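You operate a simulated robot arm through the tools that you are given. There is no shell and no other tool. Be economical: measure what you need, move in short steps, check, and stop when the job is done.

You are at the controls of a simulated robot arm. One attempt, no reset.

Task
Rinse the gritty apples in the colander under the cold tap.
Fine: colander under the spout in the large basin, tap shut afterwards, then lift it onto the drying mat.
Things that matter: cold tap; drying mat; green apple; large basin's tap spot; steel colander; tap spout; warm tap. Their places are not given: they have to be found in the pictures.

It is judged by the outcome, as a careful person would: the job done as asked, and still so three seconds after it is handed in. It fails if anything else is knocked over, pushed out of place, dropped, spilled or broken.

Robot
A 7-joint arm with a two-finger parallel gripper, fixed in place. Base frame: the origin is at the foot of the arm, x ahead of it, y to its left, z up. Units: m, rad, N and s.
Its first joint turns from -2.007 to 2.007 rad. Payload 3.91 kg.
The tool frame sits at the grasp point between the pads (the TCP): z along the fingers, y along the line on which they close. The tips reach 0.03 m beyond it. Largest opening 0.11 m; finger width 0.02, thickness 0.01; the body of the gripper, 0.048 by 0.112 m, starts 0.055 m behind the TCP.
Orientation is that of the tool frame in the base frame, as a unit quaternion [w, x, y, z]. With the fingers straight down and closing along the base's y, the tool's x points along the base's -x, its y along +y and its z along -z.

Tools
- The arm moves only by the tool play_rows. Its argument "motion" is a list of rows, each an object of numbers (a shift or turn left out is 0, a gripper value left out holds the last): "grip": the opening in per cent of the stroke, from 0 (shut) to 100 (fully open); "dx", "dy", "dz": the shift along the tool's x, y, z in m; "rx", "ry", "rz": the turn, a rotation vector about the tool's x, y, z in rad. In form: [{"grip": .., "dx": .., "dy": .., "dz": .., "rx": .., "ry": .., "rz": ..}, ...]. A call has 1 to 12 rows; each row is the pose to reach, as a shift and turn from the pose commanded when the call began, along the tool's axes at that moment. Rows are played at 5 a second. More than 0.05 m and 0.15 rad between two rows, or a gripper value outside its range, and nothing of the call is played. Where a pose cannot be reached the arm comes as near as it can. A force on the tool above 50 N (or 10 N above the force at the start of the call, whichever is more), or a blocked arm, ends the call early, and 0.2 s more pass. Each finger travels about 0.108 m/s and halts on what it meets, pressing with about 28 N; the grip force reading is that of the motor and also rises with nothing between the fingers. The clock runs only during rows and for 0.2 s after the last one: add rows that repeat a pose to give the fingers time. It gives the time, the measured TCP pose, the force on the tool (base axes), the opening and the grip force at its end, in the units of the frame above (readings bear some noise), with the torque about the TCP (base axes, N m) and any sound that the robot's microphone picked up.
- Cameras (640 x 400 px; columns grow to the right, rows downward): "scene" is fixed at [0.0474, 0.4974, 1.5472]; the picture's right is [-0.71, -0.71, 0.00], its down [-0.42, 0.42, -0.81] and it looks along [0.57, -0.57, -0.59] (base axes); focal length 276 px, centre (320, 200). "wrist" rides on the gripper at [0.072, 0.017, -0.103] in the tool frame; the picture's right is [-0.23, 0.97, 0.00], its down [-0.76, -0.18, -0.62] and it looks along [-0.61, -0.14, 0.78] (tool axes); focal length 222 px, centre (320, 200).
- grab_frame(camera): a new picture of that camera. No time passes.
- lift_body(by): slides the trunk up (or, below 0, down) by that many m; the arm rides with it, the base frame stays. It gives what a move gives, with no picture.
- point_at(camera, pixels): for up to 12 pixels [column, row] of the newest picture of that camera ("zoom" is the newest enlarged one), the place [x, y, z] in the base frame of the surface seen there, good to about 0.002 m, but the place of the scene camera against the robot may be out by one fixed shift of up to 0.012 m in any direction. No time passes.
- close_up(camera, box): a new picture of the part [left, top, right, bottom] of that camera's present view, enlarged. No time passes.
- hand_in(): hands the job in; it is judged then, once.

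Work in short steps. Measure before you move; look again where a grasp or a placing could have gone wrong, and mend it. You have 80 turns and 34 pictures in all, those below and enlarged ones among them. Open the gripper and draw the arm clear of the work before you hand the job in, unless the task says otherwise; then end with one line.

The tools are called after "Call:" by a JSON object that holds its "fn" and its "kwargs". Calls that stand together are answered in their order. play_rows: Moves the arm, as the interface text tells. Its arguments: {"type":"object","properties":{"motion":{"type":"array","items":{"type":"object","properties":{"grip":{"type":"number"},"dx":{"type":"number"},"dy":{"type":"number"},"dz":{"type":"number"},"rx":{"type":"number"},"ry":{"type":"number"},"rz":{"type":"number"}}}}},"required":["motion"]} The other tools are called the same way: lift_body (by) slides the trunk up or down; grab_frame (camera) takes a picture; point_at (camera, pixels) gives the place of the surface under pixels of a picture; close_up (camera, box) takes an enlarged picture of a part of a camera's view; hand_in () hands the job in.

At the start:

```text
time: 0.0
position: [0.4715, -0.0304, 1.3283]
orientation: [0.0, 0.0, 1.0, 0.0]
force: [0.0, -0.8, 0.4]
ft_torque: [-0.01, 0.02, -0.01]
gripper_width: 0.11
grip_force: 0.0
trunk travel left (down, up): [-0.925, 0.065]
```

scene: 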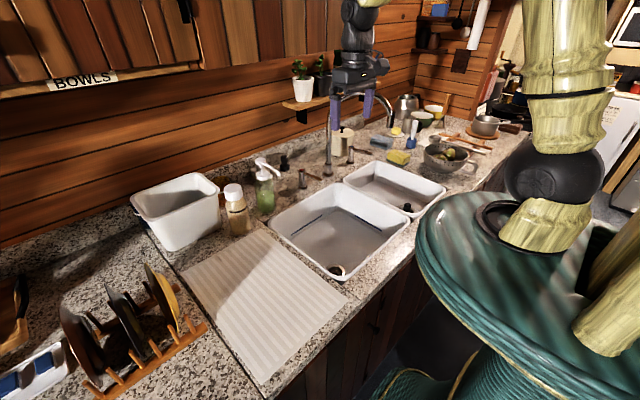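
wrist: 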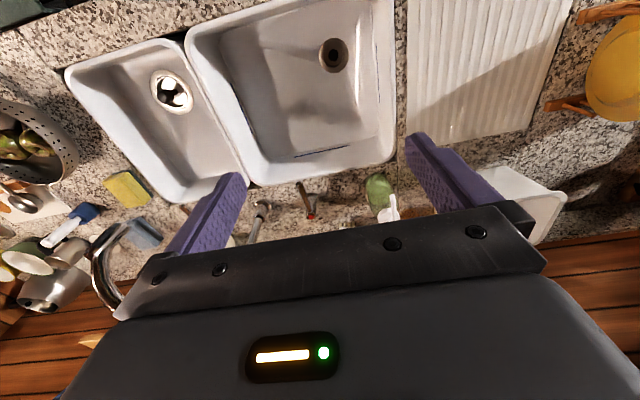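

The scene shows two basins, the colander at about (447,157), and the tap near (330,160). I take enlarged views of the taps and the colander.

Call:
{"fn": "close_up", "kwargs": {"camera": "scene", "box": [240, 80, 420, 220]}}

Call:
{"fn": "close_up", "kwargs": {"camera": "scene", "box": [370, 90, 530, 220]}}

```text
2.86 times, centred on (330, 150) of scene
```

zoom: 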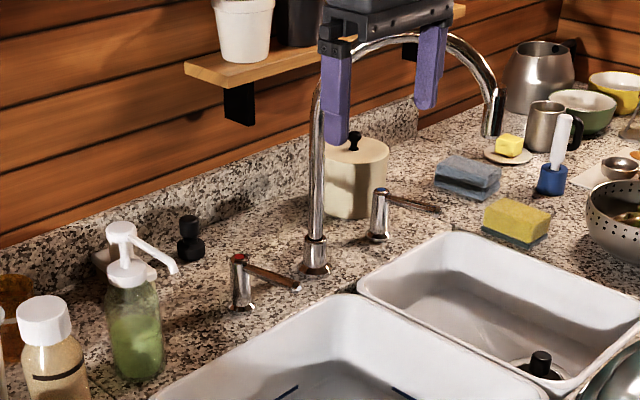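

```text
3.08 times, centred on (450, 155) of scene
```

zoom: 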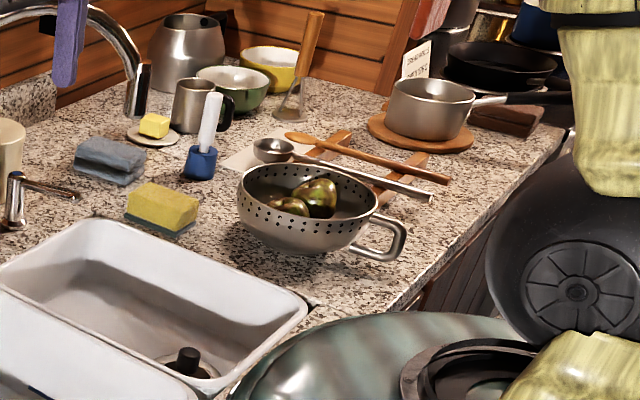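

Red-marked lever is at scene ~(308,178), blue one at ~(350,150); the colander has one handle. I measure key points in the scene and the colander zoom.

Call:
{"fn": "point_at", "kwargs": {"camera": "zoom", "pixels": [[240, 178], [375, 200], [310, 165], [295, 255], [400, 228], [355, 252], [320, 195], [290, 207], [265, 205], [345, 220], [135, 105], [185, 362]]}}

Call:
{"fn": "point_at", "kwargs": {"camera": "scene", "pixels": [[328, 173], [329, 130], [345, 97], [307, 172], [307, 154], [321, 160], [346, 148], [361, 138], [378, 115], [336, 269], [320, 240], [260, 300]]}}

Call:
{"fn": "point_at", "kwargs": {"camera": "wrist", "pixels": [[333, 55], [172, 92], [240, 185], [190, 40], [390, 160], [395, 5], [105, 305], [97, 250], [312, 214], [300, 185], [268, 205], [75, 150]]}}

```text
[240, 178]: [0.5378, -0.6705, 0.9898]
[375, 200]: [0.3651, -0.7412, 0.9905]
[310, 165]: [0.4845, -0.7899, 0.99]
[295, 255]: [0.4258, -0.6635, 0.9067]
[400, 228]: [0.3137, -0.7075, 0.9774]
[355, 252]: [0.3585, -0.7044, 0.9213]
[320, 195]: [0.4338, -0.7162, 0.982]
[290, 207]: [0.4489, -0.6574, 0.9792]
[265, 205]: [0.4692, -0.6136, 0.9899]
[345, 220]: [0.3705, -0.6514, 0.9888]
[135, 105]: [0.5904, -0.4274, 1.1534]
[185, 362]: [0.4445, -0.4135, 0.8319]
```

```text
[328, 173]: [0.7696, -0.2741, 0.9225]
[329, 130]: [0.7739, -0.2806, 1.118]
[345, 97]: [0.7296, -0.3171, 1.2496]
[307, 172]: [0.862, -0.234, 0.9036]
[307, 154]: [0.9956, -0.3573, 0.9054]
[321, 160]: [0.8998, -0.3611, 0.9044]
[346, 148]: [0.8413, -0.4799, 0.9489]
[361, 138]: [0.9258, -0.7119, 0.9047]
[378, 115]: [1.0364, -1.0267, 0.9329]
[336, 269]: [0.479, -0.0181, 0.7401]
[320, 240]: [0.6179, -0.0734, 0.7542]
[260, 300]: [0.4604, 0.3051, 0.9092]
```

```text
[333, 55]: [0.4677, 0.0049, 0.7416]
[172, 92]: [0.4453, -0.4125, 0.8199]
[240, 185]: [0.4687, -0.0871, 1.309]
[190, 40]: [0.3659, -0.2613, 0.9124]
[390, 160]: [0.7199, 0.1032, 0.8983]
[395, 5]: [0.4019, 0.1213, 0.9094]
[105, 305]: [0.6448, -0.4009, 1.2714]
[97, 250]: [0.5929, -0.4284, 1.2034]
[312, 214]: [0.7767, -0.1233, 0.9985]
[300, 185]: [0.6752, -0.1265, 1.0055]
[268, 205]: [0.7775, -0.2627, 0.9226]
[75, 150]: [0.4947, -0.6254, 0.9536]
```

Spout ends over the small basin around (0.59,-0.43), so it will need swinging to the large one later. The colander (centre about (0.45,-0.70), rim z 0.99) is at the edge of reach; I move above its near side and turn for a radial rim grasp.

Call:
{"fn": "play_rows", "kwargs": {"motion": [{"dx": 0.006, "dy": -0.043, "dz": 0.007, "rz": -0.05}, {"dx": 0.012, "dy": -0.086, "dz": 0.014, "rz": -0.1}, {"dx": 0.018, "dy": -0.129, "dz": 0.021, "rz": -0.15}, {"dx": 0.024, "dy": -0.172, "dz": 0.028, "rz": -0.2}, {"dx": 0.03, "dy": -0.215, "dz": 0.035, "rz": -0.26}, {"dx": 0.036, "dy": -0.258, "dz": 0.042, "rz": -0.31}, {"dx": 0.042, "dy": -0.301, "dz": 0.049, "rz": -0.36}, {"dx": 0.048, "dy": -0.344, "dz": 0.056, "rz": -0.42}, {"dx": 0.054, "dy": -0.387, "dz": 0.063, "rz": -0.47}, {"dx": 0.06, "dy": -0.43, "dz": 0.07, "rz": -0.52}, {"dx": 0.065, "dy": -0.47, "dz": 0.08, "rz": -0.57}]}}

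Call:
{"fn": "grab_frame", "kwargs": {"camera": "wrist"}}

Call:
{"fn": "grab_frame", "kwargs": {"camera": "scene"}}

```text
time: 2.4
position: [0.4032, -0.5035, 1.2475]
orientation: [0.001, -0.281, 0.96, 0.001]
force: [0.5, -0.7, -0.3]
ft_torque: [0.02, -0.04, 0.0]
gripper_width: 0.1099
grip_force: 0.0
trunk travel left (down, up): [-0.925, 0.065]
```

```text
29 pictures are left
```

wrist: 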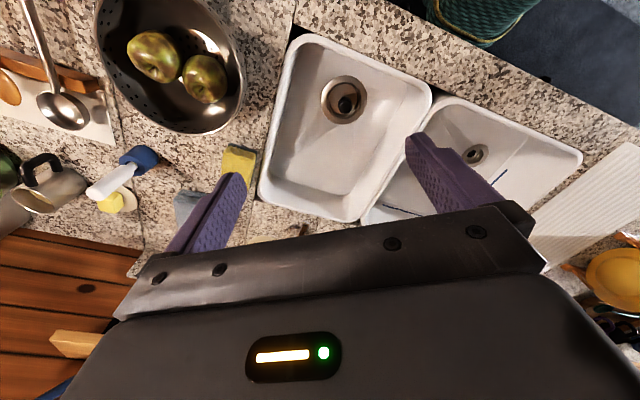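

```text
28 pictures are left
```

scene: 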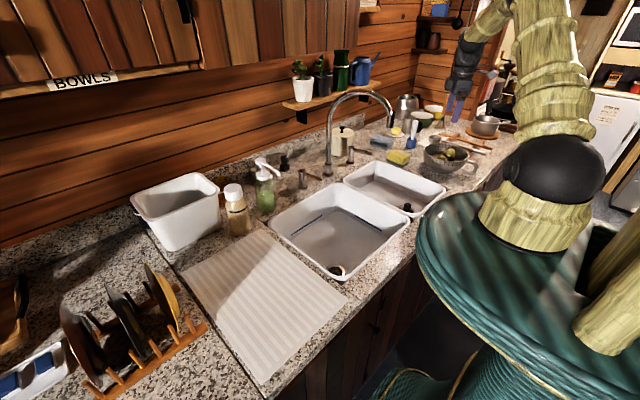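

Now everything is unobstructed: I measure spout and levers in the scene picture and the colander in the wrist picture.

Call:
{"fn": "close_up", "kwargs": {"camera": "scene", "box": [280, 80, 420, 200]}}

Call:
{"fn": "point_at", "kwargs": {"camera": "wrist", "pixels": [[97, 40], [150, 122], [210, 132], [242, 100], [237, 40], [215, 10], [155, 55], [205, 78], [220, 110], [500, 175], [475, 153], [110, 5]]}}

```text
3.33 times, centred on (350, 140) of scene
```

zoom: 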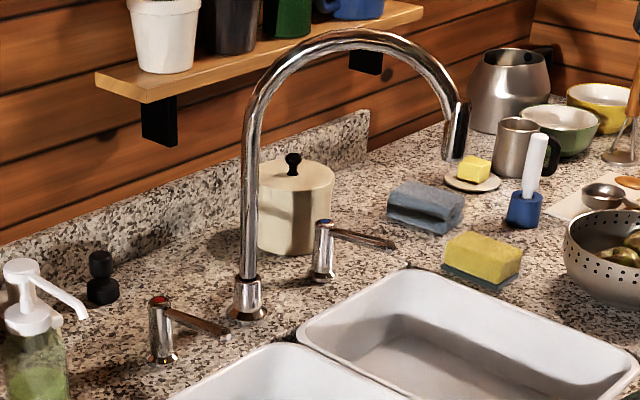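

```text
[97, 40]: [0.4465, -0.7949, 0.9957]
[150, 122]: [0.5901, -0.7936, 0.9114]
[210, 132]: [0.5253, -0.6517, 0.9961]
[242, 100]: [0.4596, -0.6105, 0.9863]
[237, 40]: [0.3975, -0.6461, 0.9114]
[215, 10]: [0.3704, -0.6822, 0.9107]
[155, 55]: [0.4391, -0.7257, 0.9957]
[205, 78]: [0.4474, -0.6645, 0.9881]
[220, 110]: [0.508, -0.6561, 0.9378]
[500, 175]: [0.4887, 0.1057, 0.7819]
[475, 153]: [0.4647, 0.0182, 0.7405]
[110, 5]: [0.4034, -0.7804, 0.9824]
```

Next I measure the spout and lever points in the zoom.

Call:
{"fn": "point_at", "kwargs": {"camera": "zoom", "pixels": [[248, 300], [248, 200], [355, 36], [456, 130], [450, 155], [463, 105], [325, 230], [322, 275], [350, 236], [390, 243], [160, 303], [222, 330]]}}

```text
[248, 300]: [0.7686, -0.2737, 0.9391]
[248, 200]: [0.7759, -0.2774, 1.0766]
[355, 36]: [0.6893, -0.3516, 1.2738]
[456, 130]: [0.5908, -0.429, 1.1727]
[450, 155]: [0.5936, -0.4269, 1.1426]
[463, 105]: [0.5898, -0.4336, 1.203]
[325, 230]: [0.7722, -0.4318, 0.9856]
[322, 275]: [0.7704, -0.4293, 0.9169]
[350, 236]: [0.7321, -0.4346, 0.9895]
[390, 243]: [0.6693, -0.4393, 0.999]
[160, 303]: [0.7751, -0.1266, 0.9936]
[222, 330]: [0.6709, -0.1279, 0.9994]
```

Geometry: colander centre (0.45,-0.70), radius 0.093, handle toward -x, apple nearest at (0.447,-0.665). I will grasp the rim at (0.371,-0.654), between handle and apple, opening the fingers only 0.044 m; first hover above it.

Call:
{"fn": "play_rows", "kwargs": {"motion": [{"grip": 40, "dx": 0.018, "dy": -0.018, "dz": 0.02, "rz": -0.075}, {"dx": 0.036, "dy": -0.036, "dz": 0.04, "rz": -0.15}, {"dx": 0.054, "dy": -0.054, "dz": 0.065, "rz": -0.225}, {"dx": 0.072, "dy": -0.072, "dz": 0.09, "rz": -0.3}, {"dx": 0.09, "dy": -0.09, "dz": 0.115, "rz": -0.375}, {"dx": 0.108, "dy": -0.109, "dz": 0.142, "rz": -0.45}, {"dx": 0.108, "dy": -0.109, "dz": 0.167, "rz": -0.45}]}}

```text
time: 4.0
position: [0.364, -0.6322, 1.0825]
orientation: [0.0, -0.488, 0.873, -0.001]
force: [-0.3, -0.4, -0.7]
ft_torque: [0.03, 0.01, -0.04]
gripper_width: 0.0438
grip_force: 0.1
out of reach, approached as far as the arm can: row 6, 7
trunk travel left (down, up): [-0.925, 0.065]
```

The arm fell short at 0.73 m radius. I raise the tool 0.15 m with the planned 0.26 rad tilt, then lower the trunk by the same amount to gain reach.

Call:
{"fn": "play_rows", "kwargs": {"motion": [{"dz": -0.04, "rx": 0.08}, {"dz": -0.08, "rx": 0.16}, {"dz": -0.12, "rx": 0.26}, {"dz": -0.15, "rx": 0.26}]}}

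Call:
{"fn": "lift_body", "kwargs": {"by": -0.15}}

Call:
{"fn": "grab_frame", "kwargs": {"camera": "wrist"}}

```text
time: 5.0
position: [0.3787, -0.6652, 1.2379]
orientation: [0.064, -0.485, 0.865, -0.111]
force: [1.0, -0.6, 0.5]
ft_torque: [-0.03, -0.01, 0.02]
gripper_width: 0.0438
grip_force: 0.0
out of reach, approached as far as the arm can: row 1, 2, 3, 4
trunk travel left (down, up): [-0.925, 0.065]
```

```text
time: 6.8
position: [0.3801, -0.6664, 1.0878]
orientation: [0.064, -0.484, 0.866, -0.112]
force: [-0.1, 0.7, -0.4]
ft_torque: [-0.02, 0.02, 0.02]
gripper_width: 0.0443
grip_force: 0.1
trunk travel left (down, up): [-0.775, 0.215]
```

```text
26 pictures are left
```

wrist: 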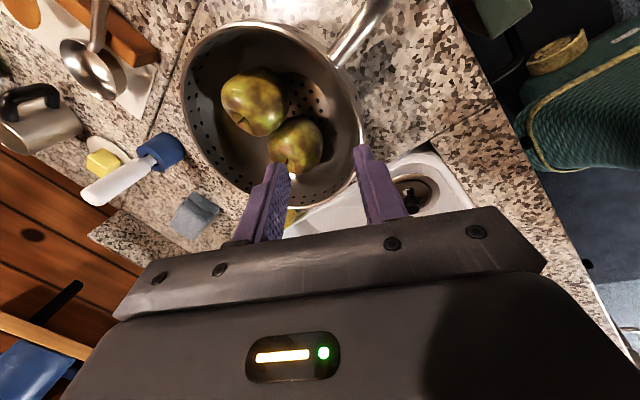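

The trunk works as a vertical mover. I measure the rim, handle and apples from this closer view.

Call:
{"fn": "point_at", "kwargs": {"camera": "wrist", "pixels": [[183, 90], [240, 26], [320, 52], [359, 120], [350, 180], [222, 180], [290, 145], [250, 100], [340, 60], [370, 10], [335, 165], [305, 165]]}}

```text
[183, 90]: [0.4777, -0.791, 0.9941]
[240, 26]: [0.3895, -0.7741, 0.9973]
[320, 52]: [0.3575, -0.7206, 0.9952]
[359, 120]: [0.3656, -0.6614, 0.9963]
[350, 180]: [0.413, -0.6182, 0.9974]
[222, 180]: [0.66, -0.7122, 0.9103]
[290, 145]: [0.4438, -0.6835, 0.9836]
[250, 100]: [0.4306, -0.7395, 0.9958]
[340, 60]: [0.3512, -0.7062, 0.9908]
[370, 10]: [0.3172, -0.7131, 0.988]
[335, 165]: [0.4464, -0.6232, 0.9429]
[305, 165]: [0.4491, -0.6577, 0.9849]
```

Centre (0.447,-0.704), rim z 0.996. I nudge the tool 1 cm outward so that the fingers straddle the rim and narrow them to about 0.034 m.

Call:
{"fn": "play_rows", "kwargs": {"motion": [{"grip": 31, "dx": -0.002, "dy": 0.0093, "dz": -0.0024}, {"grip": 31, "dx": -0.002, "dy": 0.0093, "dz": -0.0024}]}}

```text
time: 7.3
position: [0.3754, -0.6681, 1.0889]
orientation: [0.064, -0.485, 0.865, -0.111]
force: [0.0, 0.5, 0.3]
ft_torque: [0.02, -0.04, -0.02]
gripper_width: 0.0341
grip_force: 0.1
out of reach, approached as far as the arm can: row 1, 2
trunk travel left (down, up): [-0.775, 0.215]
```

Still flagged as out of reach, though only millimetres off. I raise the tool straight up 0.06 to see whether a higher arm posture reaches cleanly.

Call:
{"fn": "play_rows", "kwargs": {"motion": [{"dz": -0.029, "dy": -0.0077}, {"dz": -0.058, "dy": -0.0154}, {"dz": -0.058, "dy": -0.0154}]}}

```text
time: 8.2
position: [0.3697, -0.6578, 1.1477]
orientation: [0.063, -0.485, 0.865, -0.113]
force: [0.6, 1.1, -0.1]
ft_torque: [-0.02, 0.05, 0.03]
gripper_width: 0.0343
grip_force: 0.1
out of reach, approached as far as the arm can: row 2, 3
trunk travel left (down, up): [-0.775, 0.215]
```

Now at (0.370,-0.658), practically on target. I lower with the trunk to just above the rim and look.

Call:
{"fn": "lift_body", "kwargs": {"by": -0.11}}

Call:
{"fn": "grab_frame", "kwargs": {"camera": "wrist"}}

```text
time: 9.6
position: [0.3702, -0.6558, 1.0372]
orientation: [0.063, -0.484, 0.866, -0.112]
force: [0.6, 0.3, -0.6]
ft_torque: [0.01, -0.03, -0.01]
gripper_width: 0.0343
grip_force: 0.0
trunk travel left (down, up): [-0.665, 0.325]
```

```text
25 pictures are left
```

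wrist: 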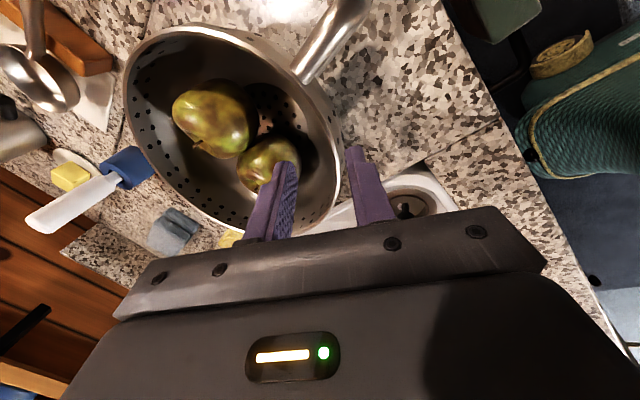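

The rim (about (340,150)) lies between the two fingers and the inner one appears clear of the apple. I lower 0.058 in two steps.

Call:
{"fn": "lift_body", "kwargs": {"by": -0.035}}

Call:
{"fn": "lift_body", "kwargs": {"by": -0.023}}

Call:
{"fn": "grab_frame", "kwargs": {"camera": "wrist"}}

```text
time: 10.4
position: [0.3702, -0.6563, 1.0037]
orientation: [0.064, -0.485, 0.865, -0.111]
force: [0.1, -0.4, -0.4]
ft_torque: [0.0, 0.02, -0.03]
gripper_width: 0.0341
grip_force: 0.0
trunk travel left (down, up): [-0.63, 0.36]
```

```text
time: 11.1
position: [0.3719, -0.6572, 0.9786]
orientation: [0.062, -0.484, 0.866, -0.112]
force: [2.1, -1.1, 2.6]
ft_torque: [-0.07, -0.11, 0.07]
gripper_width: 0.036
grip_force: 1.6
trunk travel left (down, up): [-0.607, 0.383]
```

```text
24 pictures are left
```

wrist: 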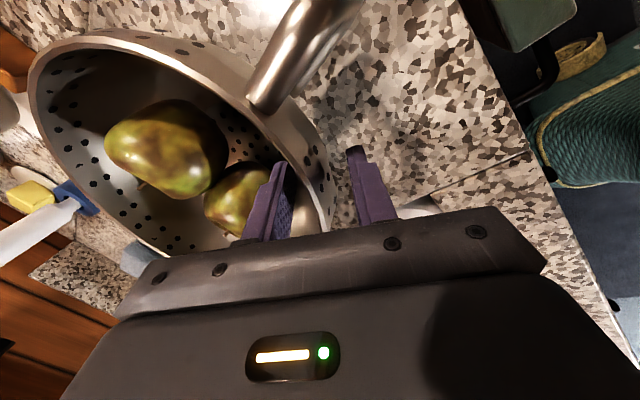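

Slight contact (about 3 N) at the inner finger; the rim is between the pads. I close the gripper holding position.

Call:
{"fn": "play_rows", "kwargs": {"motion": [{"grip": 15}, {"grip": 0}, {"grip": 0}, {"grip": 0}]}}

```text
time: 12.1
position: [0.3708, -0.657, 0.9803]
orientation: [0.063, -0.485, 0.865, -0.114]
force: [4.2, 1.7, 7.3]
ft_torque: [-0.19, -0.21, 0.24]
gripper_width: 0.022
grip_force: 28.4
trunk travel left (down, up): [-0.607, 0.383]
```

Held at width 0.022 with 28 N. I lift 0.03 with the trunk and check whether the colander hangs level.

Call:
{"fn": "lift_body", "kwargs": {"by": 0.03}}

Call:
{"fn": "close_up", "kwargs": {"camera": "scene", "box": [370, 90, 530, 220]}}

```text
time: 12.8
position: [0.3705, -0.6569, 1.0098]
orientation: [0.064, -0.484, 0.866, -0.112]
force: [-2.0, 1.2, -1.6]
ft_torque: [0.12, 0.1, 0.0]
gripper_width: 0.0214
grip_force: 27.6
trunk travel left (down, up): [-0.637, 0.353]
```

```text
3.08 times, centred on (450, 155) of scene
```

zoom: 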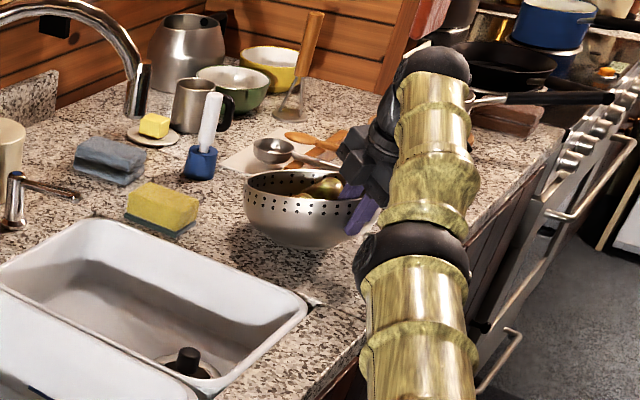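

The colander seems partly raised on the gripped side. I check with the wrist view.

Call:
{"fn": "grab_frame", "kwargs": {"camera": "wrist"}}

Call:
{"fn": "point_at", "kwargs": {"camera": "zoom", "pixels": [[247, 178], [300, 170], [255, 205], [300, 249], [320, 188], [330, 245], [350, 205], [280, 243]]}}

```text
22 pictures are left
```

wrist: 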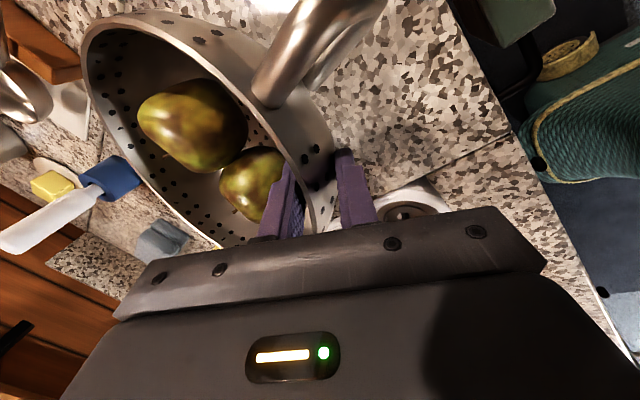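

```text
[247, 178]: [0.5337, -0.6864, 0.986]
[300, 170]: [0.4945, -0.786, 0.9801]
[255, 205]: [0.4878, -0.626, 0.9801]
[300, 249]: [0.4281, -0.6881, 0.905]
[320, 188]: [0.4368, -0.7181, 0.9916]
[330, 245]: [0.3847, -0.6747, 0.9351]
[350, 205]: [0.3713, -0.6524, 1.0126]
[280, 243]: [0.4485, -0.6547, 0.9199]
```

The near side came up but the far side rotated down (rim 1.01 vs 0.98): the fingers were tilted less than the wall, giving no moment. I set it back down, open, back off, and regrasp with more tilt so the outer tip supports low and the inner finger high.

Call:
{"fn": "lift_body", "kwargs": {"by": -0.03}}

Call:
{"fn": "play_rows", "kwargs": {"motion": [{"grip": 20}, {"grip": 33}, {"grip": 33}]}}

Call:
{"fn": "lift_body", "kwargs": {"by": 0.065}}

Call:
{"fn": "play_rows", "kwargs": {"motion": [{"rx": 0.11}, {"rx": 0.22}, {"rx": 0.33}, {"rx": 0.33}]}}

Call:
{"fn": "grab_frame", "kwargs": {"camera": "wrist"}}

```text
time: 13.6
position: [0.3691, -0.6567, 0.9834]
orientation: [0.063, -0.484, 0.865, -0.117]
force: [-0.9, -1.5, 19.2]
ft_torque: [-0.44, -0.32, -0.06]
gripper_width: 0.0201
grip_force: 28.2
trunk travel left (down, up): [-0.607, 0.383]
```

```text
time: 14.3
position: [0.3709, -0.6575, 0.979]
orientation: [0.063, -0.484, 0.865, -0.112]
force: [0.0, 0.3, 0.0]
ft_torque: [-0.01, 0.0, -0.01]
gripper_width: 0.0363
grip_force: 0.1
trunk travel left (down, up): [-0.607, 0.383]
```

```text
time: 15.4
position: [0.3714, -0.658, 1.0446]
orientation: [0.064, -0.485, 0.865, -0.112]
force: [-0.7, 0.4, -0.2]
ft_torque: [-0.01, 0.02, 0.01]
gripper_width: 0.0361
grip_force: 0.0
trunk travel left (down, up): [-0.672, 0.318]
```

```text
time: 16.4
position: [0.3877, -0.7063, 1.055]
orientation: [0.143, -0.467, 0.835, -0.253]
force: [0.3, 0.1, 0.1]
ft_torque: [0.02, 0.04, 0.03]
gripper_width: 0.0363
grip_force: 0.0
out of reach, approached as far as the arm can: row 1, 2, 3, 4
trunk travel left (down, up): [-0.672, 0.318]
```

```text
21 pictures are left
```

wrist: 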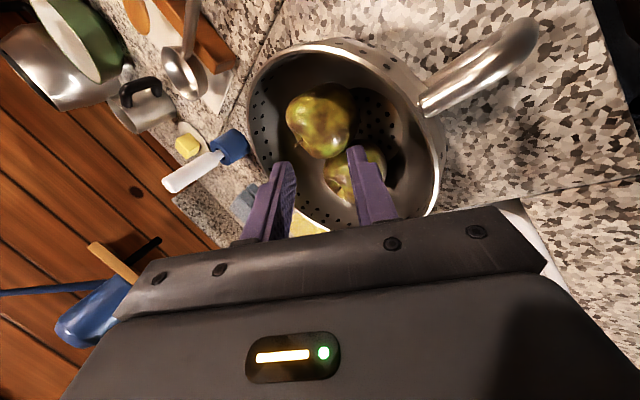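

The extra tilt pushed the tool 5 cm too far out; earlier, a higher arm posture cured this. I raise the tool 0.1 by the arm and will lower the trunk to compensate.

Call:
{"fn": "play_rows", "kwargs": {"motion": [{"dz": -0.033, "dy": -0.022}, {"dz": -0.066, "dy": -0.044}, {"dz": -0.1, "dy": -0.067}, {"dz": -0.1, "dy": -0.067}]}}

```text
time: 17.4
position: [0.3856, -0.6771, 1.1665]
orientation: [0.141, -0.466, 0.836, -0.252]
force: [0.4, -0.3, -0.8]
ft_torque: [0.04, 0.0, 0.01]
gripper_width: 0.0362
grip_force: 0.0
out of reach, approached as far as the arm can: row 1, 2, 3, 4
trunk travel left (down, up): [-0.672, 0.318]
```

Error shrank to about 2.5 cm. I raise another 0.12.

Call:
{"fn": "play_rows", "kwargs": {"motion": [{"dz": -0.033, "dy": -0.022}, {"dz": -0.066, "dy": -0.044}, {"dz": -0.1, "dy": -0.067}, {"dz": -0.1, "dy": -0.067}]}}

```text
time: 18.4
position: [0.3745, -0.635, 1.2575]
orientation: [0.142, -0.468, 0.835, -0.252]
force: [0.2, -0.4, -0.5]
ft_torque: [-0.02, 0.03, -0.03]
gripper_width: 0.0358
grip_force: 0.0
out of reach, approached as far as the arm can: row 1, 2, 3, 4
trunk travel left (down, up): [-0.672, 0.318]
```

Overshot: now the outer reach limits. I come back down 0.05.

Call:
{"fn": "play_rows", "kwargs": {"motion": [{"dz": 0.02, "dy": 0.0135}, {"dz": 0.042, "dy": 0.028}, {"dz": 0.042, "dy": 0.028}]}}

```text
time: 19.2
position: [0.3754, -0.6343, 1.2071]
orientation: [0.142, -0.468, 0.835, -0.252]
force: [0.4, -0.4, 0.3]
ft_torque: [-0.02, 0.03, 0.01]
gripper_width: 0.0364
grip_force: 0.0
trunk travel left (down, up): [-0.672, 0.318]
```

In reach now. I shift to align with the rim grasp point (0.377,-0.661), keeping height.

Call:
{"fn": "play_rows", "kwargs": {"motion": [{"dx": 0.022, "dy": -0.0131, "dz": 0.0087}, {"dx": 0.022, "dy": -0.0131, "dz": 0.0087}]}}

Call:
{"fn": "lift_body", "kwargs": {"by": -0.15}}

Call:
{"fn": "grab_frame", "kwargs": {"camera": "wrist"}}

```text
time: 19.8
position: [0.3761, -0.6605, 1.2068]
orientation: [0.142, -0.467, 0.835, -0.254]
force: [0.4, -0.4, 0.9]
ft_torque: [0.01, -0.03, -0.01]
gripper_width: 0.0363
grip_force: 0.0
trunk travel left (down, up): [-0.672, 0.318]
```

```text
time: 21.5
position: [0.3776, -0.6608, 1.0564]
orientation: [0.143, -0.468, 0.835, -0.253]
force: [0.1, 0.4, 0.2]
ft_torque: [-0.01, -0.02, -0.01]
gripper_width: 0.036
grip_force: 0.1
trunk travel left (down, up): [-0.522, 0.468]
```

```text
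20 pictures are left
```

wrist: 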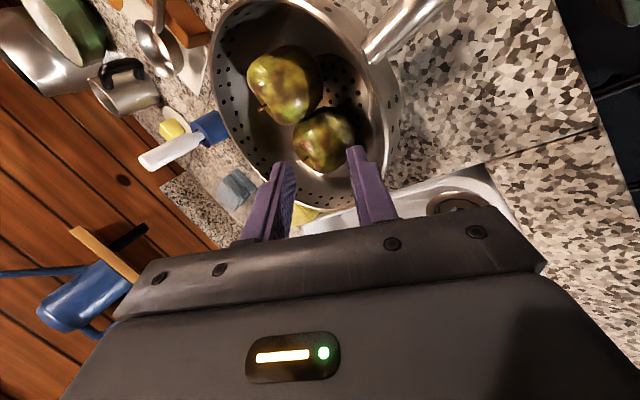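

I re-measure the rim and apples before the last descent.

Call:
{"fn": "point_at", "kwargs": {"camera": "wrist", "pixels": [[215, 90], [240, 10], [362, 55], [398, 110], [345, 85], [325, 140], [285, 85], [325, 170], [380, 60], [250, 165]]}}

```text
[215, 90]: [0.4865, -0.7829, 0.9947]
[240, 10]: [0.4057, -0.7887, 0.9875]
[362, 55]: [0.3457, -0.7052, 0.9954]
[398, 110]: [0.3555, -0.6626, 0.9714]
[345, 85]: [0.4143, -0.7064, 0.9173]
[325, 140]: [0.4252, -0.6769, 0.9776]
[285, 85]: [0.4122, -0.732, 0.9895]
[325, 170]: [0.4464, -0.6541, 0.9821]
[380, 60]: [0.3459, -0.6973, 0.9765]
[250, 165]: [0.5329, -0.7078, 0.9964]
```

Colander shifted ~7 mm to centre (0.440,-0.703). I shift the grasp outward 6 mm and 15 mm tangentially toward the handle (away from the apple), with a narrower opening, then lower.

Call:
{"fn": "play_rows", "kwargs": {"motion": [{"grip": 29, "dx": 0.0148, "dy": 0.0054, "dz": -0.0036}, {"grip": 29, "dx": 0.0148, "dy": 0.0054, "dz": -0.0036}]}}

Call:
{"fn": "lift_body", "kwargs": {"by": -0.04}}

Call:
{"fn": "grab_frame", "kwargs": {"camera": "wrist"}}

```text
time: 22.1
position: [0.3629, -0.6658, 1.0545]
orientation: [0.143, -0.467, 0.835, -0.253]
force: [-0.2, 0.1, 0.4]
ft_torque: [0.01, 0.0, 0.0]
gripper_width: 0.0318
grip_force: 0.1
out of reach, approached as far as the arm can: row 1, 2
trunk travel left (down, up): [-0.522, 0.468]
```

```text
time: 23.0
position: [0.3629, -0.6636, 1.0127]
orientation: [0.143, -0.468, 0.835, -0.252]
force: [1.4, 2.0, 6.5]
ft_torque: [0.07, -0.07, 0.01]
gripper_width: 0.0301
grip_force: 0.1
trunk travel left (down, up): [-0.482, 0.508]
```

```text
19 pictures are left
```

wrist: 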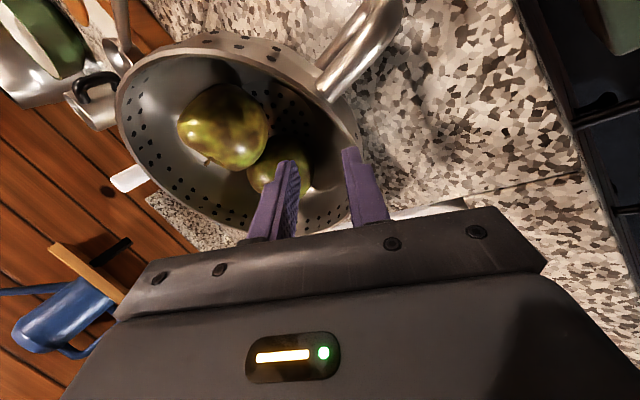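

The outer tip touched the rim (6.5 N) because the tilted tool was lowered vertically. I back up, shift outward, and will approach along the tool axis instead.

Call:
{"fn": "lift_body", "kwargs": {"by": 0.04}}

Call:
{"fn": "play_rows", "kwargs": {"motion": [{"grip": 36, "dx": 0.002, "dy": 0.018, "dz": -0.012}, {"grip": 36, "dx": 0.005, "dy": 0.0363, "dz": -0.0242}, {"grip": 36, "dx": 0.005, "dy": 0.0363, "dz": -0.0242}]}}

Call:
{"fn": "grab_frame", "kwargs": {"camera": "wrist"}}

```text
time: 23.8
position: [0.3624, -0.6658, 1.0546]
orientation: [0.142, -0.467, 0.835, -0.253]
force: [0.3, 0.5, -0.4]
ft_torque: [-0.01, -0.01, -0.01]
gripper_width: 0.0318
grip_force: 0.0
trunk travel left (down, up): [-0.522, 0.468]
```

```text
time: 24.6
position: [0.3279, -0.6693, 1.066]
orientation: [0.143, -0.468, 0.835, -0.252]
force: [-0.1, 0.0, 0.4]
ft_torque: [0.03, -0.02, 0.0]
gripper_width: 0.0396
grip_force: 0.0
out of reach, approached as far as the arm can: row 1, 2, 3
trunk travel left (down, up): [-0.522, 0.468]
```

```text
18 pictures are left
```

wrist: 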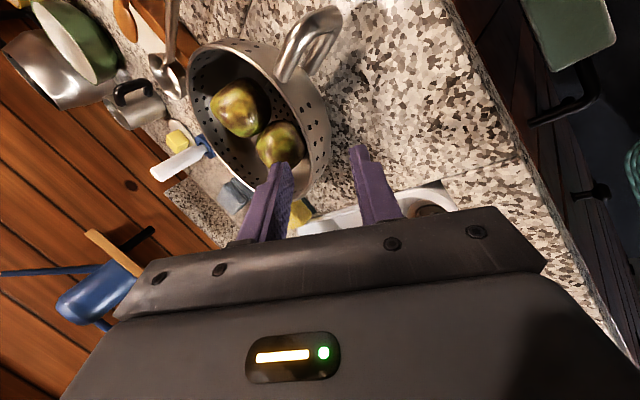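

The arm sits 2.5 cm too far out again (inner limit for this tilt). I raise the arm another 0.05 and see whether it converges on (0.323,-0.645).

Call:
{"fn": "play_rows", "kwargs": {"motion": [{"dz": -0.0208, "dy": -0.0139}, {"dz": -0.0416, "dy": -0.0278}, {"dz": -0.0416, "dy": -0.0278}]}}

```text
time: 25.4
position: [0.3247, -0.651, 1.1064]
orientation: [0.142, -0.467, 0.835, -0.254]
force: [0.0, 0.7, 0.2]
ft_torque: [-0.04, 0.04, -0.04]
gripper_width: 0.0393
grip_force: 0.0
out of reach, approached as far as the arm can: row 1, 2, 3
trunk travel left (down, up): [-0.522, 0.468]
```

Nearly there; another 0.03 up, then I lower the trunk to bring the tool to z about 1.053.

Call:
{"fn": "play_rows", "kwargs": {"motion": [{"dz": -0.025, "dy": -0.0166}, {"dz": -0.025, "dy": -0.0166}]}}

Call:
{"fn": "lift_body", "kwargs": {"by": -0.08}}

Call:
{"fn": "grab_frame", "kwargs": {"camera": "wrist"}}

```text
time: 26.0
position: [0.3223, -0.6397, 1.1226]
orientation: [0.141, -0.468, 0.835, -0.253]
force: [-0.7, 0.1, 0.5]
ft_torque: [0.0, -0.01, 0.01]
gripper_width: 0.0397
grip_force: 0.1
out of reach, approached as far as the arm can: row 1, 2
trunk travel left (down, up): [-0.522, 0.468]
```

```text
time: 27.2
position: [0.3218, -0.6406, 1.0437]
orientation: [0.141, -0.468, 0.835, -0.252]
force: [0.9, -0.4, -0.2]
ft_torque: [-0.02, 0.0, -0.01]
gripper_width: 0.0395
grip_force: 0.1
trunk travel left (down, up): [-0.442, 0.548]
```

```text
17 pictures are left
```

wrist: 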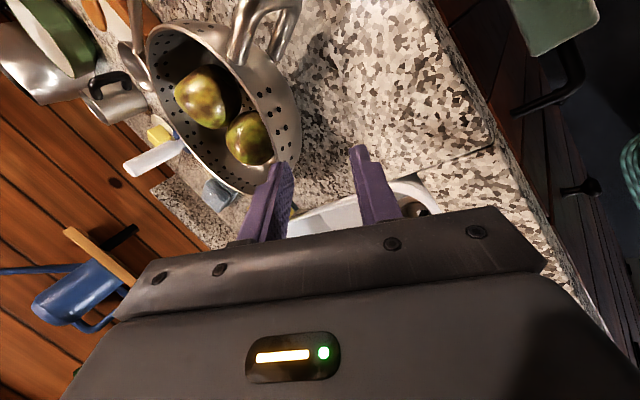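

I re-measure the rim from this view before advancing along the axis.

Call:
{"fn": "point_at", "kwargs": {"camera": "wrist", "pixels": [[148, 60], [180, 22], [235, 75], [262, 120], [276, 158], [180, 150], [245, 135], [200, 95], [215, 170], [275, 10]]}}

```text
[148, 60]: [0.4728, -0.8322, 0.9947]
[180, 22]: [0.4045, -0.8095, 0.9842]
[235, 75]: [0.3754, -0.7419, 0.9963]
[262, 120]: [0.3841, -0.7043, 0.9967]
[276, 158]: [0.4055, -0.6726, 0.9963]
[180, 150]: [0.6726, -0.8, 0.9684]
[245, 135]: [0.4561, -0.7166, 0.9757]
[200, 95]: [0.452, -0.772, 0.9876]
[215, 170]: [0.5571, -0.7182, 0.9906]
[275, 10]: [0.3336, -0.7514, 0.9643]
```

The colander had been pushed about 4 cm outward to centre (0.467,-0.741) by that rim contact. It's still reachable with the tilt; I re-plan: start pose (0.358,-0.684,1.041), staying outside and above the rim.

Call:
{"fn": "lift_body", "kwargs": {"by": 0.067}}

Call:
{"fn": "play_rows", "kwargs": {"motion": [{"dx": 0.006, "dy": -0.002, "dz": 0.03}, {"dx": 0.012, "dy": -0.004, "dz": 0.06}, {"dx": 0.018, "dy": -0.0058, "dz": 0.088}, {"dx": 0.018, "dy": -0.0058, "dz": 0.088}]}}

Call:
{"fn": "grab_frame", "kwargs": {"camera": "wrist"}}

```text
time: 28.2
position: [0.3214, -0.6405, 1.1101]
orientation: [0.142, -0.468, 0.835, -0.252]
force: [0.6, -0.6, -0.3]
ft_torque: [0.0, -0.03, -0.01]
gripper_width: 0.0394
grip_force: 0.1
trunk travel left (down, up): [-0.509, 0.481]
```

```text
time: 29.2
position: [0.3548, -0.6722, 1.0339]
orientation: [0.142, -0.468, 0.835, -0.253]
force: [0.0, -0.5, -0.7]
ft_torque: [0.02, -0.01, 0.0]
gripper_width: 0.0396
grip_force: 0.1
out of reach, approached as far as the arm can: row 2, 3, 4
trunk travel left (down, up): [-0.509, 0.481]
```

```text
16 pictures are left
```

wrist: 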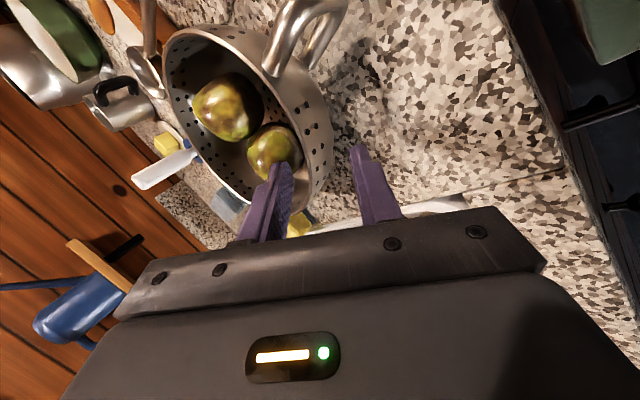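

These readings fit a nearly straight arm: reach grows when the arm hangs lower relative to the trunk. I raise the trunk 0.18 and lower the arm by the same amount to bend the elbow.

Call:
{"fn": "lift_body", "kwargs": {"by": 0.18}}

Call:
{"fn": "play_rows", "kwargs": {"motion": [{"dz": 0.028, "dy": 0.0186}, {"dz": 0.056, "dy": 0.0372}, {"dz": 0.084, "dy": 0.0558}, {"dz": 0.112, "dy": 0.0744}, {"dz": 0.14, "dy": 0.093}, {"dz": 0.14, "dy": 0.093}]}}

```text
time: 31.2
position: [0.3544, -0.6725, 1.2143]
orientation: [0.142, -0.467, 0.835, -0.253]
force: [0.3, 0.2, 0.0]
ft_torque: [0.01, -0.01, 0.01]
gripper_width: 0.0394
grip_force: 0.0
trunk travel left (down, up): [-0.689, 0.301]
```

```text
time: 32.6
position: [0.3553, -0.6724, 1.0462]
orientation: [0.141, -0.468, 0.835, -0.252]
force: [0.2, 0.1, -0.1]
ft_torque: [-0.01, -0.02, 0.0]
gripper_width: 0.0393
grip_force: 0.1
trunk travel left (down, up): [-0.689, 0.301]
```

In reach now with a bent elbow. I narrow to 0.031 and advance along the tool axis to z≈0.984 at the rim.

Call:
{"fn": "play_rows", "kwargs": {"motion": [{"grip": 28, "dx": 0.0083, "dy": -0.0047, "dz": 0.0031}, {"dx": 0.0083, "dy": -0.0047, "dz": 0.02}, {"dx": 0.0083, "dy": -0.0047, "dz": 0.04}, {"dx": 0.0083, "dy": -0.0047, "dz": 0.06}, {"dx": 0.0083, "dy": -0.0047, "dz": 0.077}, {"dx": 0.0083, "dy": -0.0047, "dz": 0.077}]}}

Call:
{"fn": "grab_frame", "kwargs": {"camera": "wrist"}}

```text
time: 34.0
position: [0.3908, -0.7037, 0.9839]
orientation: [0.142, -0.467, 0.835, -0.253]
force: [-0.2, 0.9, -0.3]
ft_torque: [0.01, 0.03, 0.01]
gripper_width: 0.0314
grip_force: 0.3
trunk travel left (down, up): [-0.689, 0.301]
```

```text
15 pictures are left
```

wrist: 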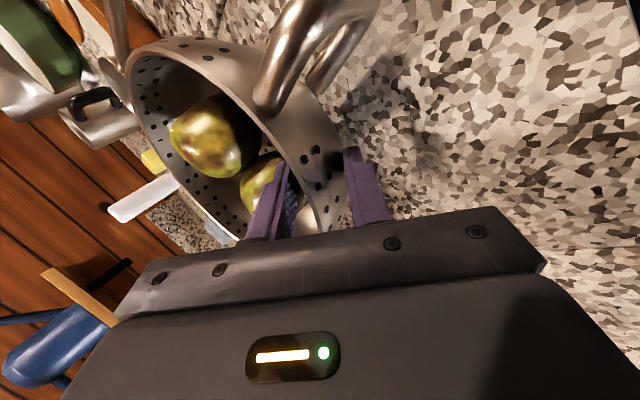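

The rim wall is cleanly between the fingers with no contact force. I close and lift 0.02 with the trunk to test.

Call:
{"fn": "play_rows", "kwargs": {"motion": [{"grip": 15}, {"grip": 0}, {"grip": 0}, {"grip": 0}]}}

Call:
{"fn": "lift_body", "kwargs": {"by": 0.03}}

Call:
{"fn": "grab_frame", "kwargs": {"camera": "wrist"}}

```text
time: 35.0
position: [0.392, -0.7046, 0.9836]
orientation: [0.141, -0.467, 0.836, -0.25]
force: [-0.2, -0.1, -5.6]
ft_torque: [0.33, 0.43, 0.0]
gripper_width: 0.0187
grip_force: 27.8
trunk travel left (down, up): [-0.689, 0.301]
```

```text
time: 35.8
position: [0.392, -0.7037, 1.0144]
orientation: [0.143, -0.468, 0.835, -0.251]
force: [-0.3, -0.1, -5.5]
ft_torque: [0.35, 0.4, 0.05]
gripper_width: 0.0188
grip_force: 27.8
trunk travel left (down, up): [-0.719, 0.271]
```

```text
14 pictures are left
```

wrist: 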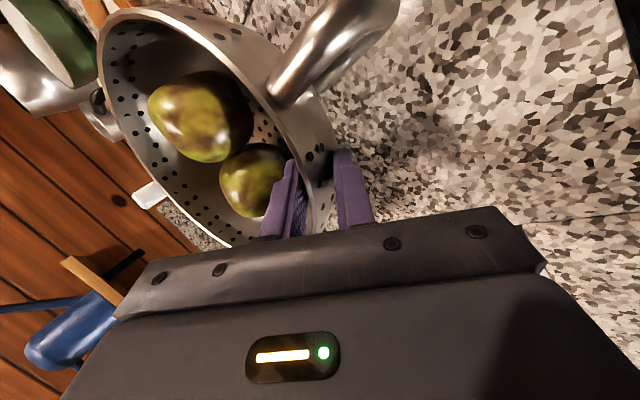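

Held: 5.5 N weight and steady torque. I check the rim's level from this view.

Call:
{"fn": "point_at", "kwargs": {"camera": "wrist", "pixels": [[105, 80], [150, 12], [240, 65], [300, 140], [325, 180], [200, 230], [250, 185], [195, 130]]}}

Call:
{"fn": "grab_frame", "kwargs": {"camera": "scene"}}

```text
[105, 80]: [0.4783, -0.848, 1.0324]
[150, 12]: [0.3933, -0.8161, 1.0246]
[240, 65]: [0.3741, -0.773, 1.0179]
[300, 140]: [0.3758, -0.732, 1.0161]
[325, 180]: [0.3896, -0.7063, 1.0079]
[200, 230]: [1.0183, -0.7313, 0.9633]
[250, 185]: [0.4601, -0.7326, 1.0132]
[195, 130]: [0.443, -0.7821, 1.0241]
```

```text
13 pictures are left
```

scene: 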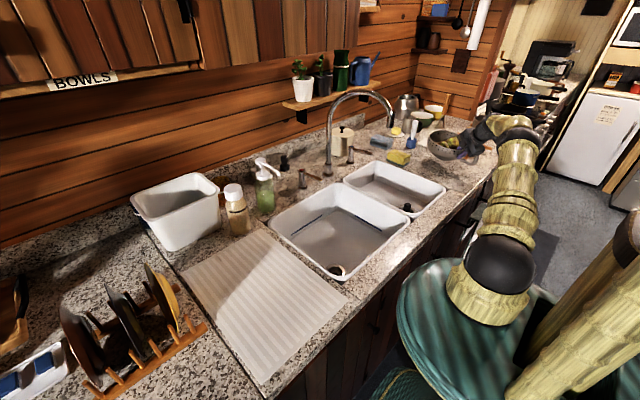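

Rim tilts only about 8° toward the gripper — safe. I measure the basin rim and floor and the sponge on this picture while planning the carry.

Call:
{"fn": "point_at", "kwargs": {"camera": "scene", "pixels": [[271, 225], [342, 183], [410, 215], [345, 278], [300, 240], [340, 205], [385, 230], [340, 255], [350, 225], [325, 210], [399, 157], [300, 220]]}}

```text
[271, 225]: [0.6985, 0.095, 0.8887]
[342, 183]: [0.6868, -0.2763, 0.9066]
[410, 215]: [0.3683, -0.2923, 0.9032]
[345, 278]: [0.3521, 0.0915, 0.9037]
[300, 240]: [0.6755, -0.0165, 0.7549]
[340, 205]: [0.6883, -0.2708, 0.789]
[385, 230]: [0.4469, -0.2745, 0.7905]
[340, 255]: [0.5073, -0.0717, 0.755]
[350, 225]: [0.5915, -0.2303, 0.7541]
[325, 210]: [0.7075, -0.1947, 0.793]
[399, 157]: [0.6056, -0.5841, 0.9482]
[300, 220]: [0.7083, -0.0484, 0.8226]
```

Plan: carry without rotating the tool, keeping the colander centre at x≤0.45 past the spout, then into the large basin with centre near (0.58,-0.13). I raise 0.06 and retract first.

Call:
{"fn": "lift_body", "kwargs": {"by": 0.06}}

Call:
{"fn": "play_rows", "kwargs": {"motion": [{"dx": -0.0143, "dy": 0.0113, "dz": -0.0075}, {"dx": -0.0343, "dy": 0.027, "dz": -0.018}, {"dx": -0.0543, "dy": 0.0427, "dz": -0.0284}, {"dx": -0.0743, "dy": 0.0584, "dz": -0.0388}, {"dx": -0.0943, "dy": 0.0742, "dz": -0.0493}, {"dx": -0.1144, "dy": 0.09, "dz": -0.0598}]}}

```text
time: 36.8
position: [0.3913, -0.7051, 1.0748]
orientation: [0.142, -0.468, 0.835, -0.252]
force: [-0.2, 0.5, -5.4]
ft_torque: [0.32, 0.45, 0.0]
gripper_width: 0.0187
grip_force: 28.0
trunk travel left (down, up): [-0.779, 0.211]
```

```text
time: 38.2
position: [0.3602, -0.549, 1.0747]
orientation: [0.142, -0.468, 0.835, -0.253]
force: [-1.1, 1.2, -5.3]
ft_torque: [0.3, 0.43, -0.02]
gripper_width: 0.0186
grip_force: 28.2
trunk travel left (down, up): [-0.779, 0.211]
```

Grip is steady. I continue in +y past the spout to (0.36,-0.15).

Call:
{"fn": "play_rows", "kwargs": {"motion": [{"dx": -0.017, "dy": 0.0087, "dz": -0.0058}, {"dx": -0.0475, "dy": 0.0243, "dz": -0.0162}, {"dx": -0.078, "dy": 0.04, "dz": -0.0266}, {"dx": -0.1085, "dy": 0.0556, "dz": -0.037}, {"dx": -0.139, "dy": 0.0712, "dz": -0.0474}, {"dx": -0.1695, "dy": 0.0868, "dz": -0.0578}, {"dx": -0.2, "dy": 0.1025, "dz": -0.0682}, {"dx": -0.2305, "dy": 0.1181, "dz": -0.0786}, {"dx": -0.261, "dy": 0.1337, "dz": -0.089}, {"dx": -0.2915, "dy": 0.1493, "dz": -0.0994}, {"dx": -0.319, "dy": 0.1634, "dz": -0.1087}, {"dx": -0.3408, "dy": 0.1746, "dz": -0.1161}]}}

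```text
time: 40.8
position: [0.4065, -0.1775, 1.0854]
orientation: [0.141, -0.467, 0.836, -0.253]
force: [-0.5, 0.1, -5.7]
ft_torque: [0.31, 0.45, -0.02]
gripper_width: 0.0185
grip_force: 27.9
out of reach, approached as far as the arm can: row 9, 10, 11, 12
trunk travel left (down, up): [-0.779, 0.211]
```

I stopped a bit short at the inner limit, fine. Now move to above the basin spot (TCP (0.507,-0.077)).

Call:
{"fn": "play_rows", "kwargs": {"motion": [{"dx": -0.023, "dy": -0.0046, "dz": 0.003}, {"dx": -0.05, "dy": -0.01, "dz": 0.0066}, {"dx": -0.08, "dy": -0.016, "dz": 0.0106}, {"dx": -0.11, "dy": -0.022, "dz": 0.0146}, {"dx": -0.138, "dy": -0.0275, "dz": 0.0183}, {"dx": -0.138, "dy": -0.0275, "dz": 0.0183}]}}

Call:
{"fn": "grab_frame", "kwargs": {"camera": "scene"}}

```text
time: 42.2
position: [0.5068, -0.0781, 1.0878]
orientation: [0.142, -0.467, 0.835, -0.253]
force: [0.5, -1.0, -5.2]
ft_torque: [0.31, 0.41, 0.01]
gripper_width: 0.0184
grip_force: 27.5
trunk travel left (down, up): [-0.779, 0.211]
```

```text
12 pictures are left
```

scene: 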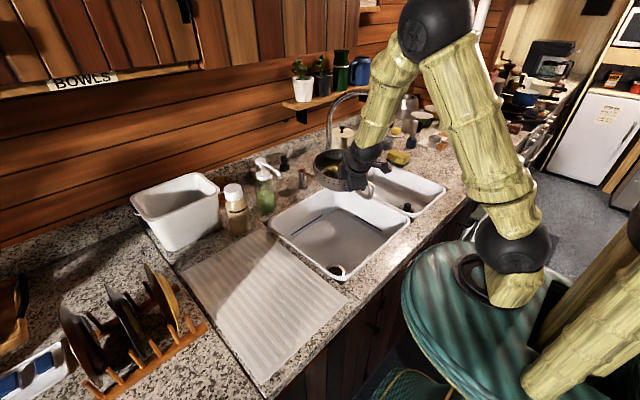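

The warm lever tip is at (0.67,-0.127,1.0), so I shift the colander 3.5 cm toward -x before lowering and level it with rx −0.14.

Call:
{"fn": "play_rows", "kwargs": {"motion": [{"dx": 0.009, "dy": 0.0124, "dz": -0.008, "rx": -0.03}, {"dx": 0.0183, "dy": 0.0248, "dz": -0.0165, "rx": -0.06}, {"dx": 0.0183, "dy": 0.0248, "dz": -0.0165, "rx": -0.1}, {"dx": 0.0183, "dy": 0.0248, "dz": -0.0165, "rx": -0.14}, {"dx": 0.0183, "dy": 0.0248, "dz": -0.0165, "rx": -0.14}]}}

Call:
{"fn": "grab_frame", "kwargs": {"camera": "wrist"}}

```text
time: 43.4
position: [0.4699, -0.078, 1.0875]
orientation: [0.108, -0.477, 0.851, -0.193]
force: [0.0, 0.1, -5.9]
ft_torque: [0.31, 0.42, 0.03]
gripper_width: 0.0184
grip_force: 27.5
trunk travel left (down, up): [-0.779, 0.211]
```

```text
11 pictures are left
```

wrist: 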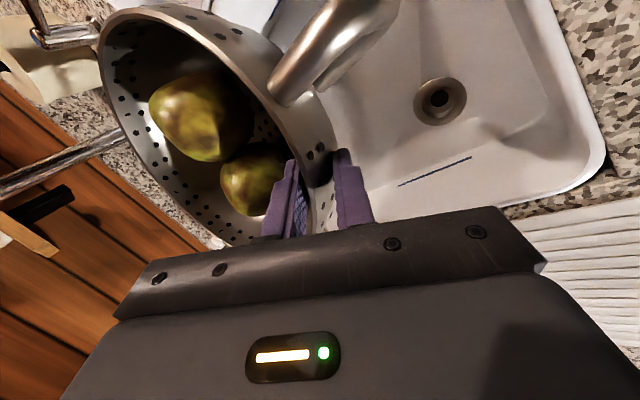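

I verify rim level, the warm lever and floor points here.

Call:
{"fn": "point_at", "kwargs": {"camera": "wrist", "pixels": [[100, 60], [150, 12], [240, 65], [300, 135], [200, 240], [440, 100], [550, 150], [400, 185], [470, 157], [380, 100], [325, 180], [118, 140]]}}

```text
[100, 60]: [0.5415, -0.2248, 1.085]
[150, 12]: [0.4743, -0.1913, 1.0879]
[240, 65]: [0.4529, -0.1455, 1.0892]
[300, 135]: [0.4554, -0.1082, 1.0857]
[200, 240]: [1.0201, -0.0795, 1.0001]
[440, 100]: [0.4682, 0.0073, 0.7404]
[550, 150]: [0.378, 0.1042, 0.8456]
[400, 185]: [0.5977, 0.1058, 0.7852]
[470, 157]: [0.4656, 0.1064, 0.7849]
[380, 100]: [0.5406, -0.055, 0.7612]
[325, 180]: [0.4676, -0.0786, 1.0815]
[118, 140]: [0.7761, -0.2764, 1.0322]
```

Rim is level at 1.086, centre (0.543,-0.131), bottom about 0.998. I lower 0.17 by trunk, shift +0.03 in x below lever height, and then lower further.

Call:
{"fn": "lift_body", "kwargs": {"by": -0.18}}

Call:
{"fn": "play_rows", "kwargs": {"motion": [{"dx": -0.008, "dy": -0.0115, "dz": 0.0055}, {"dx": -0.0157, "dy": -0.0231, "dz": 0.0109}, {"dx": -0.0157, "dy": -0.0231, "dz": 0.0109}]}}

Call:
{"fn": "lift_body", "kwargs": {"by": -0.045}}

```text
time: 45.4
position: [0.4706, -0.0772, 0.9073]
orientation: [0.108, -0.476, 0.851, -0.194]
force: [-0.4, 0.4, -5.4]
ft_torque: [0.3, 0.39, 0.02]
gripper_width: 0.0181
grip_force: 28.0
trunk travel left (down, up): [-0.599, 0.391]
```

```text
time: 46.2
position: [0.4991, -0.0784, 0.9078]
orientation: [0.108, -0.477, 0.851, -0.193]
force: [-0.5, 0.6, -6.1]
ft_torque: [0.26, 0.43, 0.03]
gripper_width: 0.0181
grip_force: 27.8
trunk travel left (down, up): [-0.599, 0.391]
```

```text
time: 47.1
position: [0.5004, -0.0768, 0.8619]
orientation: [0.108, -0.477, 0.851, -0.194]
force: [0.0, -0.9, -5.5]
ft_torque: [0.31, 0.41, -0.03]
gripper_width: 0.0181
grip_force: 27.9
trunk travel left (down, up): [-0.554, 0.436]
```

Bottom now at about 0.77. I lower in small steps until the force shows contact.

Call:
{"fn": "lift_body", "kwargs": {"by": -0.012}}

Call:
{"fn": "lift_body", "kwargs": {"by": -0.006}}

```text
time: 47.7
position: [0.4998, -0.0778, 0.8506]
orientation: [0.109, -0.476, 0.851, -0.194]
force: [-0.4, 0.0, -5.9]
ft_torque: [0.28, 0.42, -0.01]
gripper_width: 0.0181
grip_force: 28.1
trunk travel left (down, up): [-0.542, 0.448]
```

```text
time: 48.2
position: [0.5009, -0.0782, 0.8446]
orientation: [0.108, -0.476, 0.851, -0.194]
force: [0.3, -0.1, -5.0]
ft_torque: [0.25, 0.37, -0.02]
gripper_width: 0.0181
grip_force: 27.9
trunk travel left (down, up): [-0.536, 0.454]
```

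Force is starting to fall; a few more millimetres.

Call:
{"fn": "lift_body", "kwargs": {"by": -0.004}}

Call:
{"fn": "lift_body", "kwargs": {"by": -0.003}}

```text
time: 48.7
position: [0.5, -0.0773, 0.8422]
orientation: [0.11, -0.476, 0.851, -0.194]
force: [-0.1, 2.9, 1.1]
ft_torque: [-0.15, 0.02, 0.11]
gripper_width: 0.0177
grip_force: 28.3
trunk travel left (down, up): [-0.532, 0.458]
```

```text
time: 49.3
position: [0.4999, -0.0787, 0.8383]
orientation: [0.11, -0.477, 0.85, -0.194]
force: [-1.2, 4.7, 8.2]
ft_torque: [-0.31, 0.01, 0.07]
gripper_width: 0.0178
grip_force: 27.9
trunk travel left (down, up): [-0.529, 0.461]
```

It rests on the floor. I open slightly, then withdraw along the tool axis.

Call:
{"fn": "play_rows", "kwargs": {"motion": [{"grip": 22}, {"grip": 28}, {"grip": 28}, {"grip": 28, "dz": -0.03}, {"grip": 28, "dz": -0.06}, {"grip": 28, "dz": -0.1}, {"grip": 28, "dz": -0.14}, {"grip": 28, "dz": -0.18}]}}

Call:
{"fn": "lift_body", "kwargs": {"by": 0.2}}

Call:
{"fn": "grab_frame", "kwargs": {"camera": "wrist"}}

```text
time: 51.1
position: [0.4321, -0.0388, 1.0008]
orientation: [0.108, -0.476, 0.851, -0.193]
force: [-0.4, -0.1, 0.2]
ft_torque: [0.0, -0.02, 0.0]
gripper_width: 0.0308
grip_force: 0.0
trunk travel left (down, up): [-0.529, 0.461]
```

```text
time: 53.2
position: [0.4332, -0.0385, 1.2004]
orientation: [0.109, -0.476, 0.851, -0.194]
force: [0.1, -1.0, -1.1]
ft_torque: [-0.01, -0.03, -0.02]
gripper_width: 0.0309
grip_force: 0.0
trunk travel left (down, up): [-0.729, 0.261]
```

```text
10 pictures are left
```

wrist: 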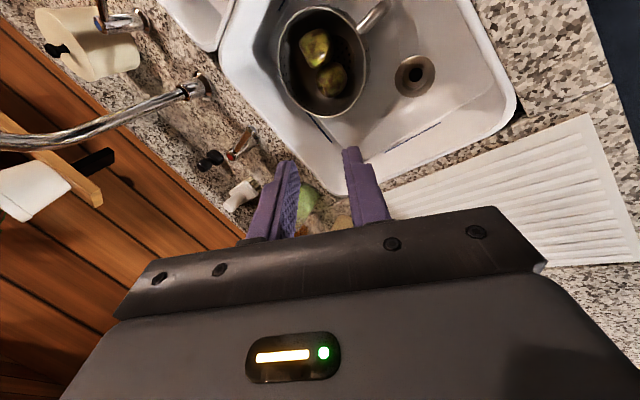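

The colander stands in the large basin with both apples. Next I close the fingers and go around the front of the spout to its -y side, turning the tool so that the finger's side can push the nozzle toward +y.

Call:
{"fn": "play_rows", "kwargs": {"motion": [{"grip": 0, "dx": 0.031, "dy": -0.0146, "dz": 0.007, "ry": -0.02, "rz": -0.041}, {"dx": 0.062, "dy": -0.0292, "dz": 0.014, "ry": -0.04, "rz": -0.083}, {"dx": 0.093, "dy": -0.0438, "dz": 0.021, "ry": -0.06, "rz": -0.124}, {"dx": 0.1245, "dy": -0.0585, "dz": 0.028, "ry": -0.08, "rz": -0.165}, {"dx": 0.156, "dy": -0.073, "dz": 0.035, "ry": -0.1, "rz": -0.207}, {"dx": 0.187, "dy": -0.0877, "dz": 0.042, "ry": -0.12, "rz": -0.248}, {"dx": 0.218, "dy": -0.102, "dz": 0.049, "ry": -0.14, "rz": -0.289}, {"dx": 0.249, "dy": -0.117, "dz": 0.056, "ry": -0.16, "rz": -0.331}, {"dx": 0.28, "dy": -0.1315, "dz": 0.063, "ry": -0.18, "rz": -0.372}, {"dx": 0.311, "dy": -0.146, "dz": 0.07, "ry": -0.2, "rz": -0.413}, {"dx": 0.342, "dy": -0.161, "dz": 0.077, "ry": -0.22, "rz": -0.455}, {"dx": 0.3735, "dy": -0.1754, "dz": 0.084, "ry": -0.238, "rz": -0.496}]}}

```text
time: 55.8
position: [0.404, -0.4581, 1.1995]
orientation: [0.158, -0.689, 0.689, -0.157]
force: [0.8, 0.3, -0.6]
ft_torque: [-0.01, 0.01, 0.03]
gripper_width: 0.0001
grip_force: 27.8
trunk travel left (down, up): [-0.729, 0.261]
```

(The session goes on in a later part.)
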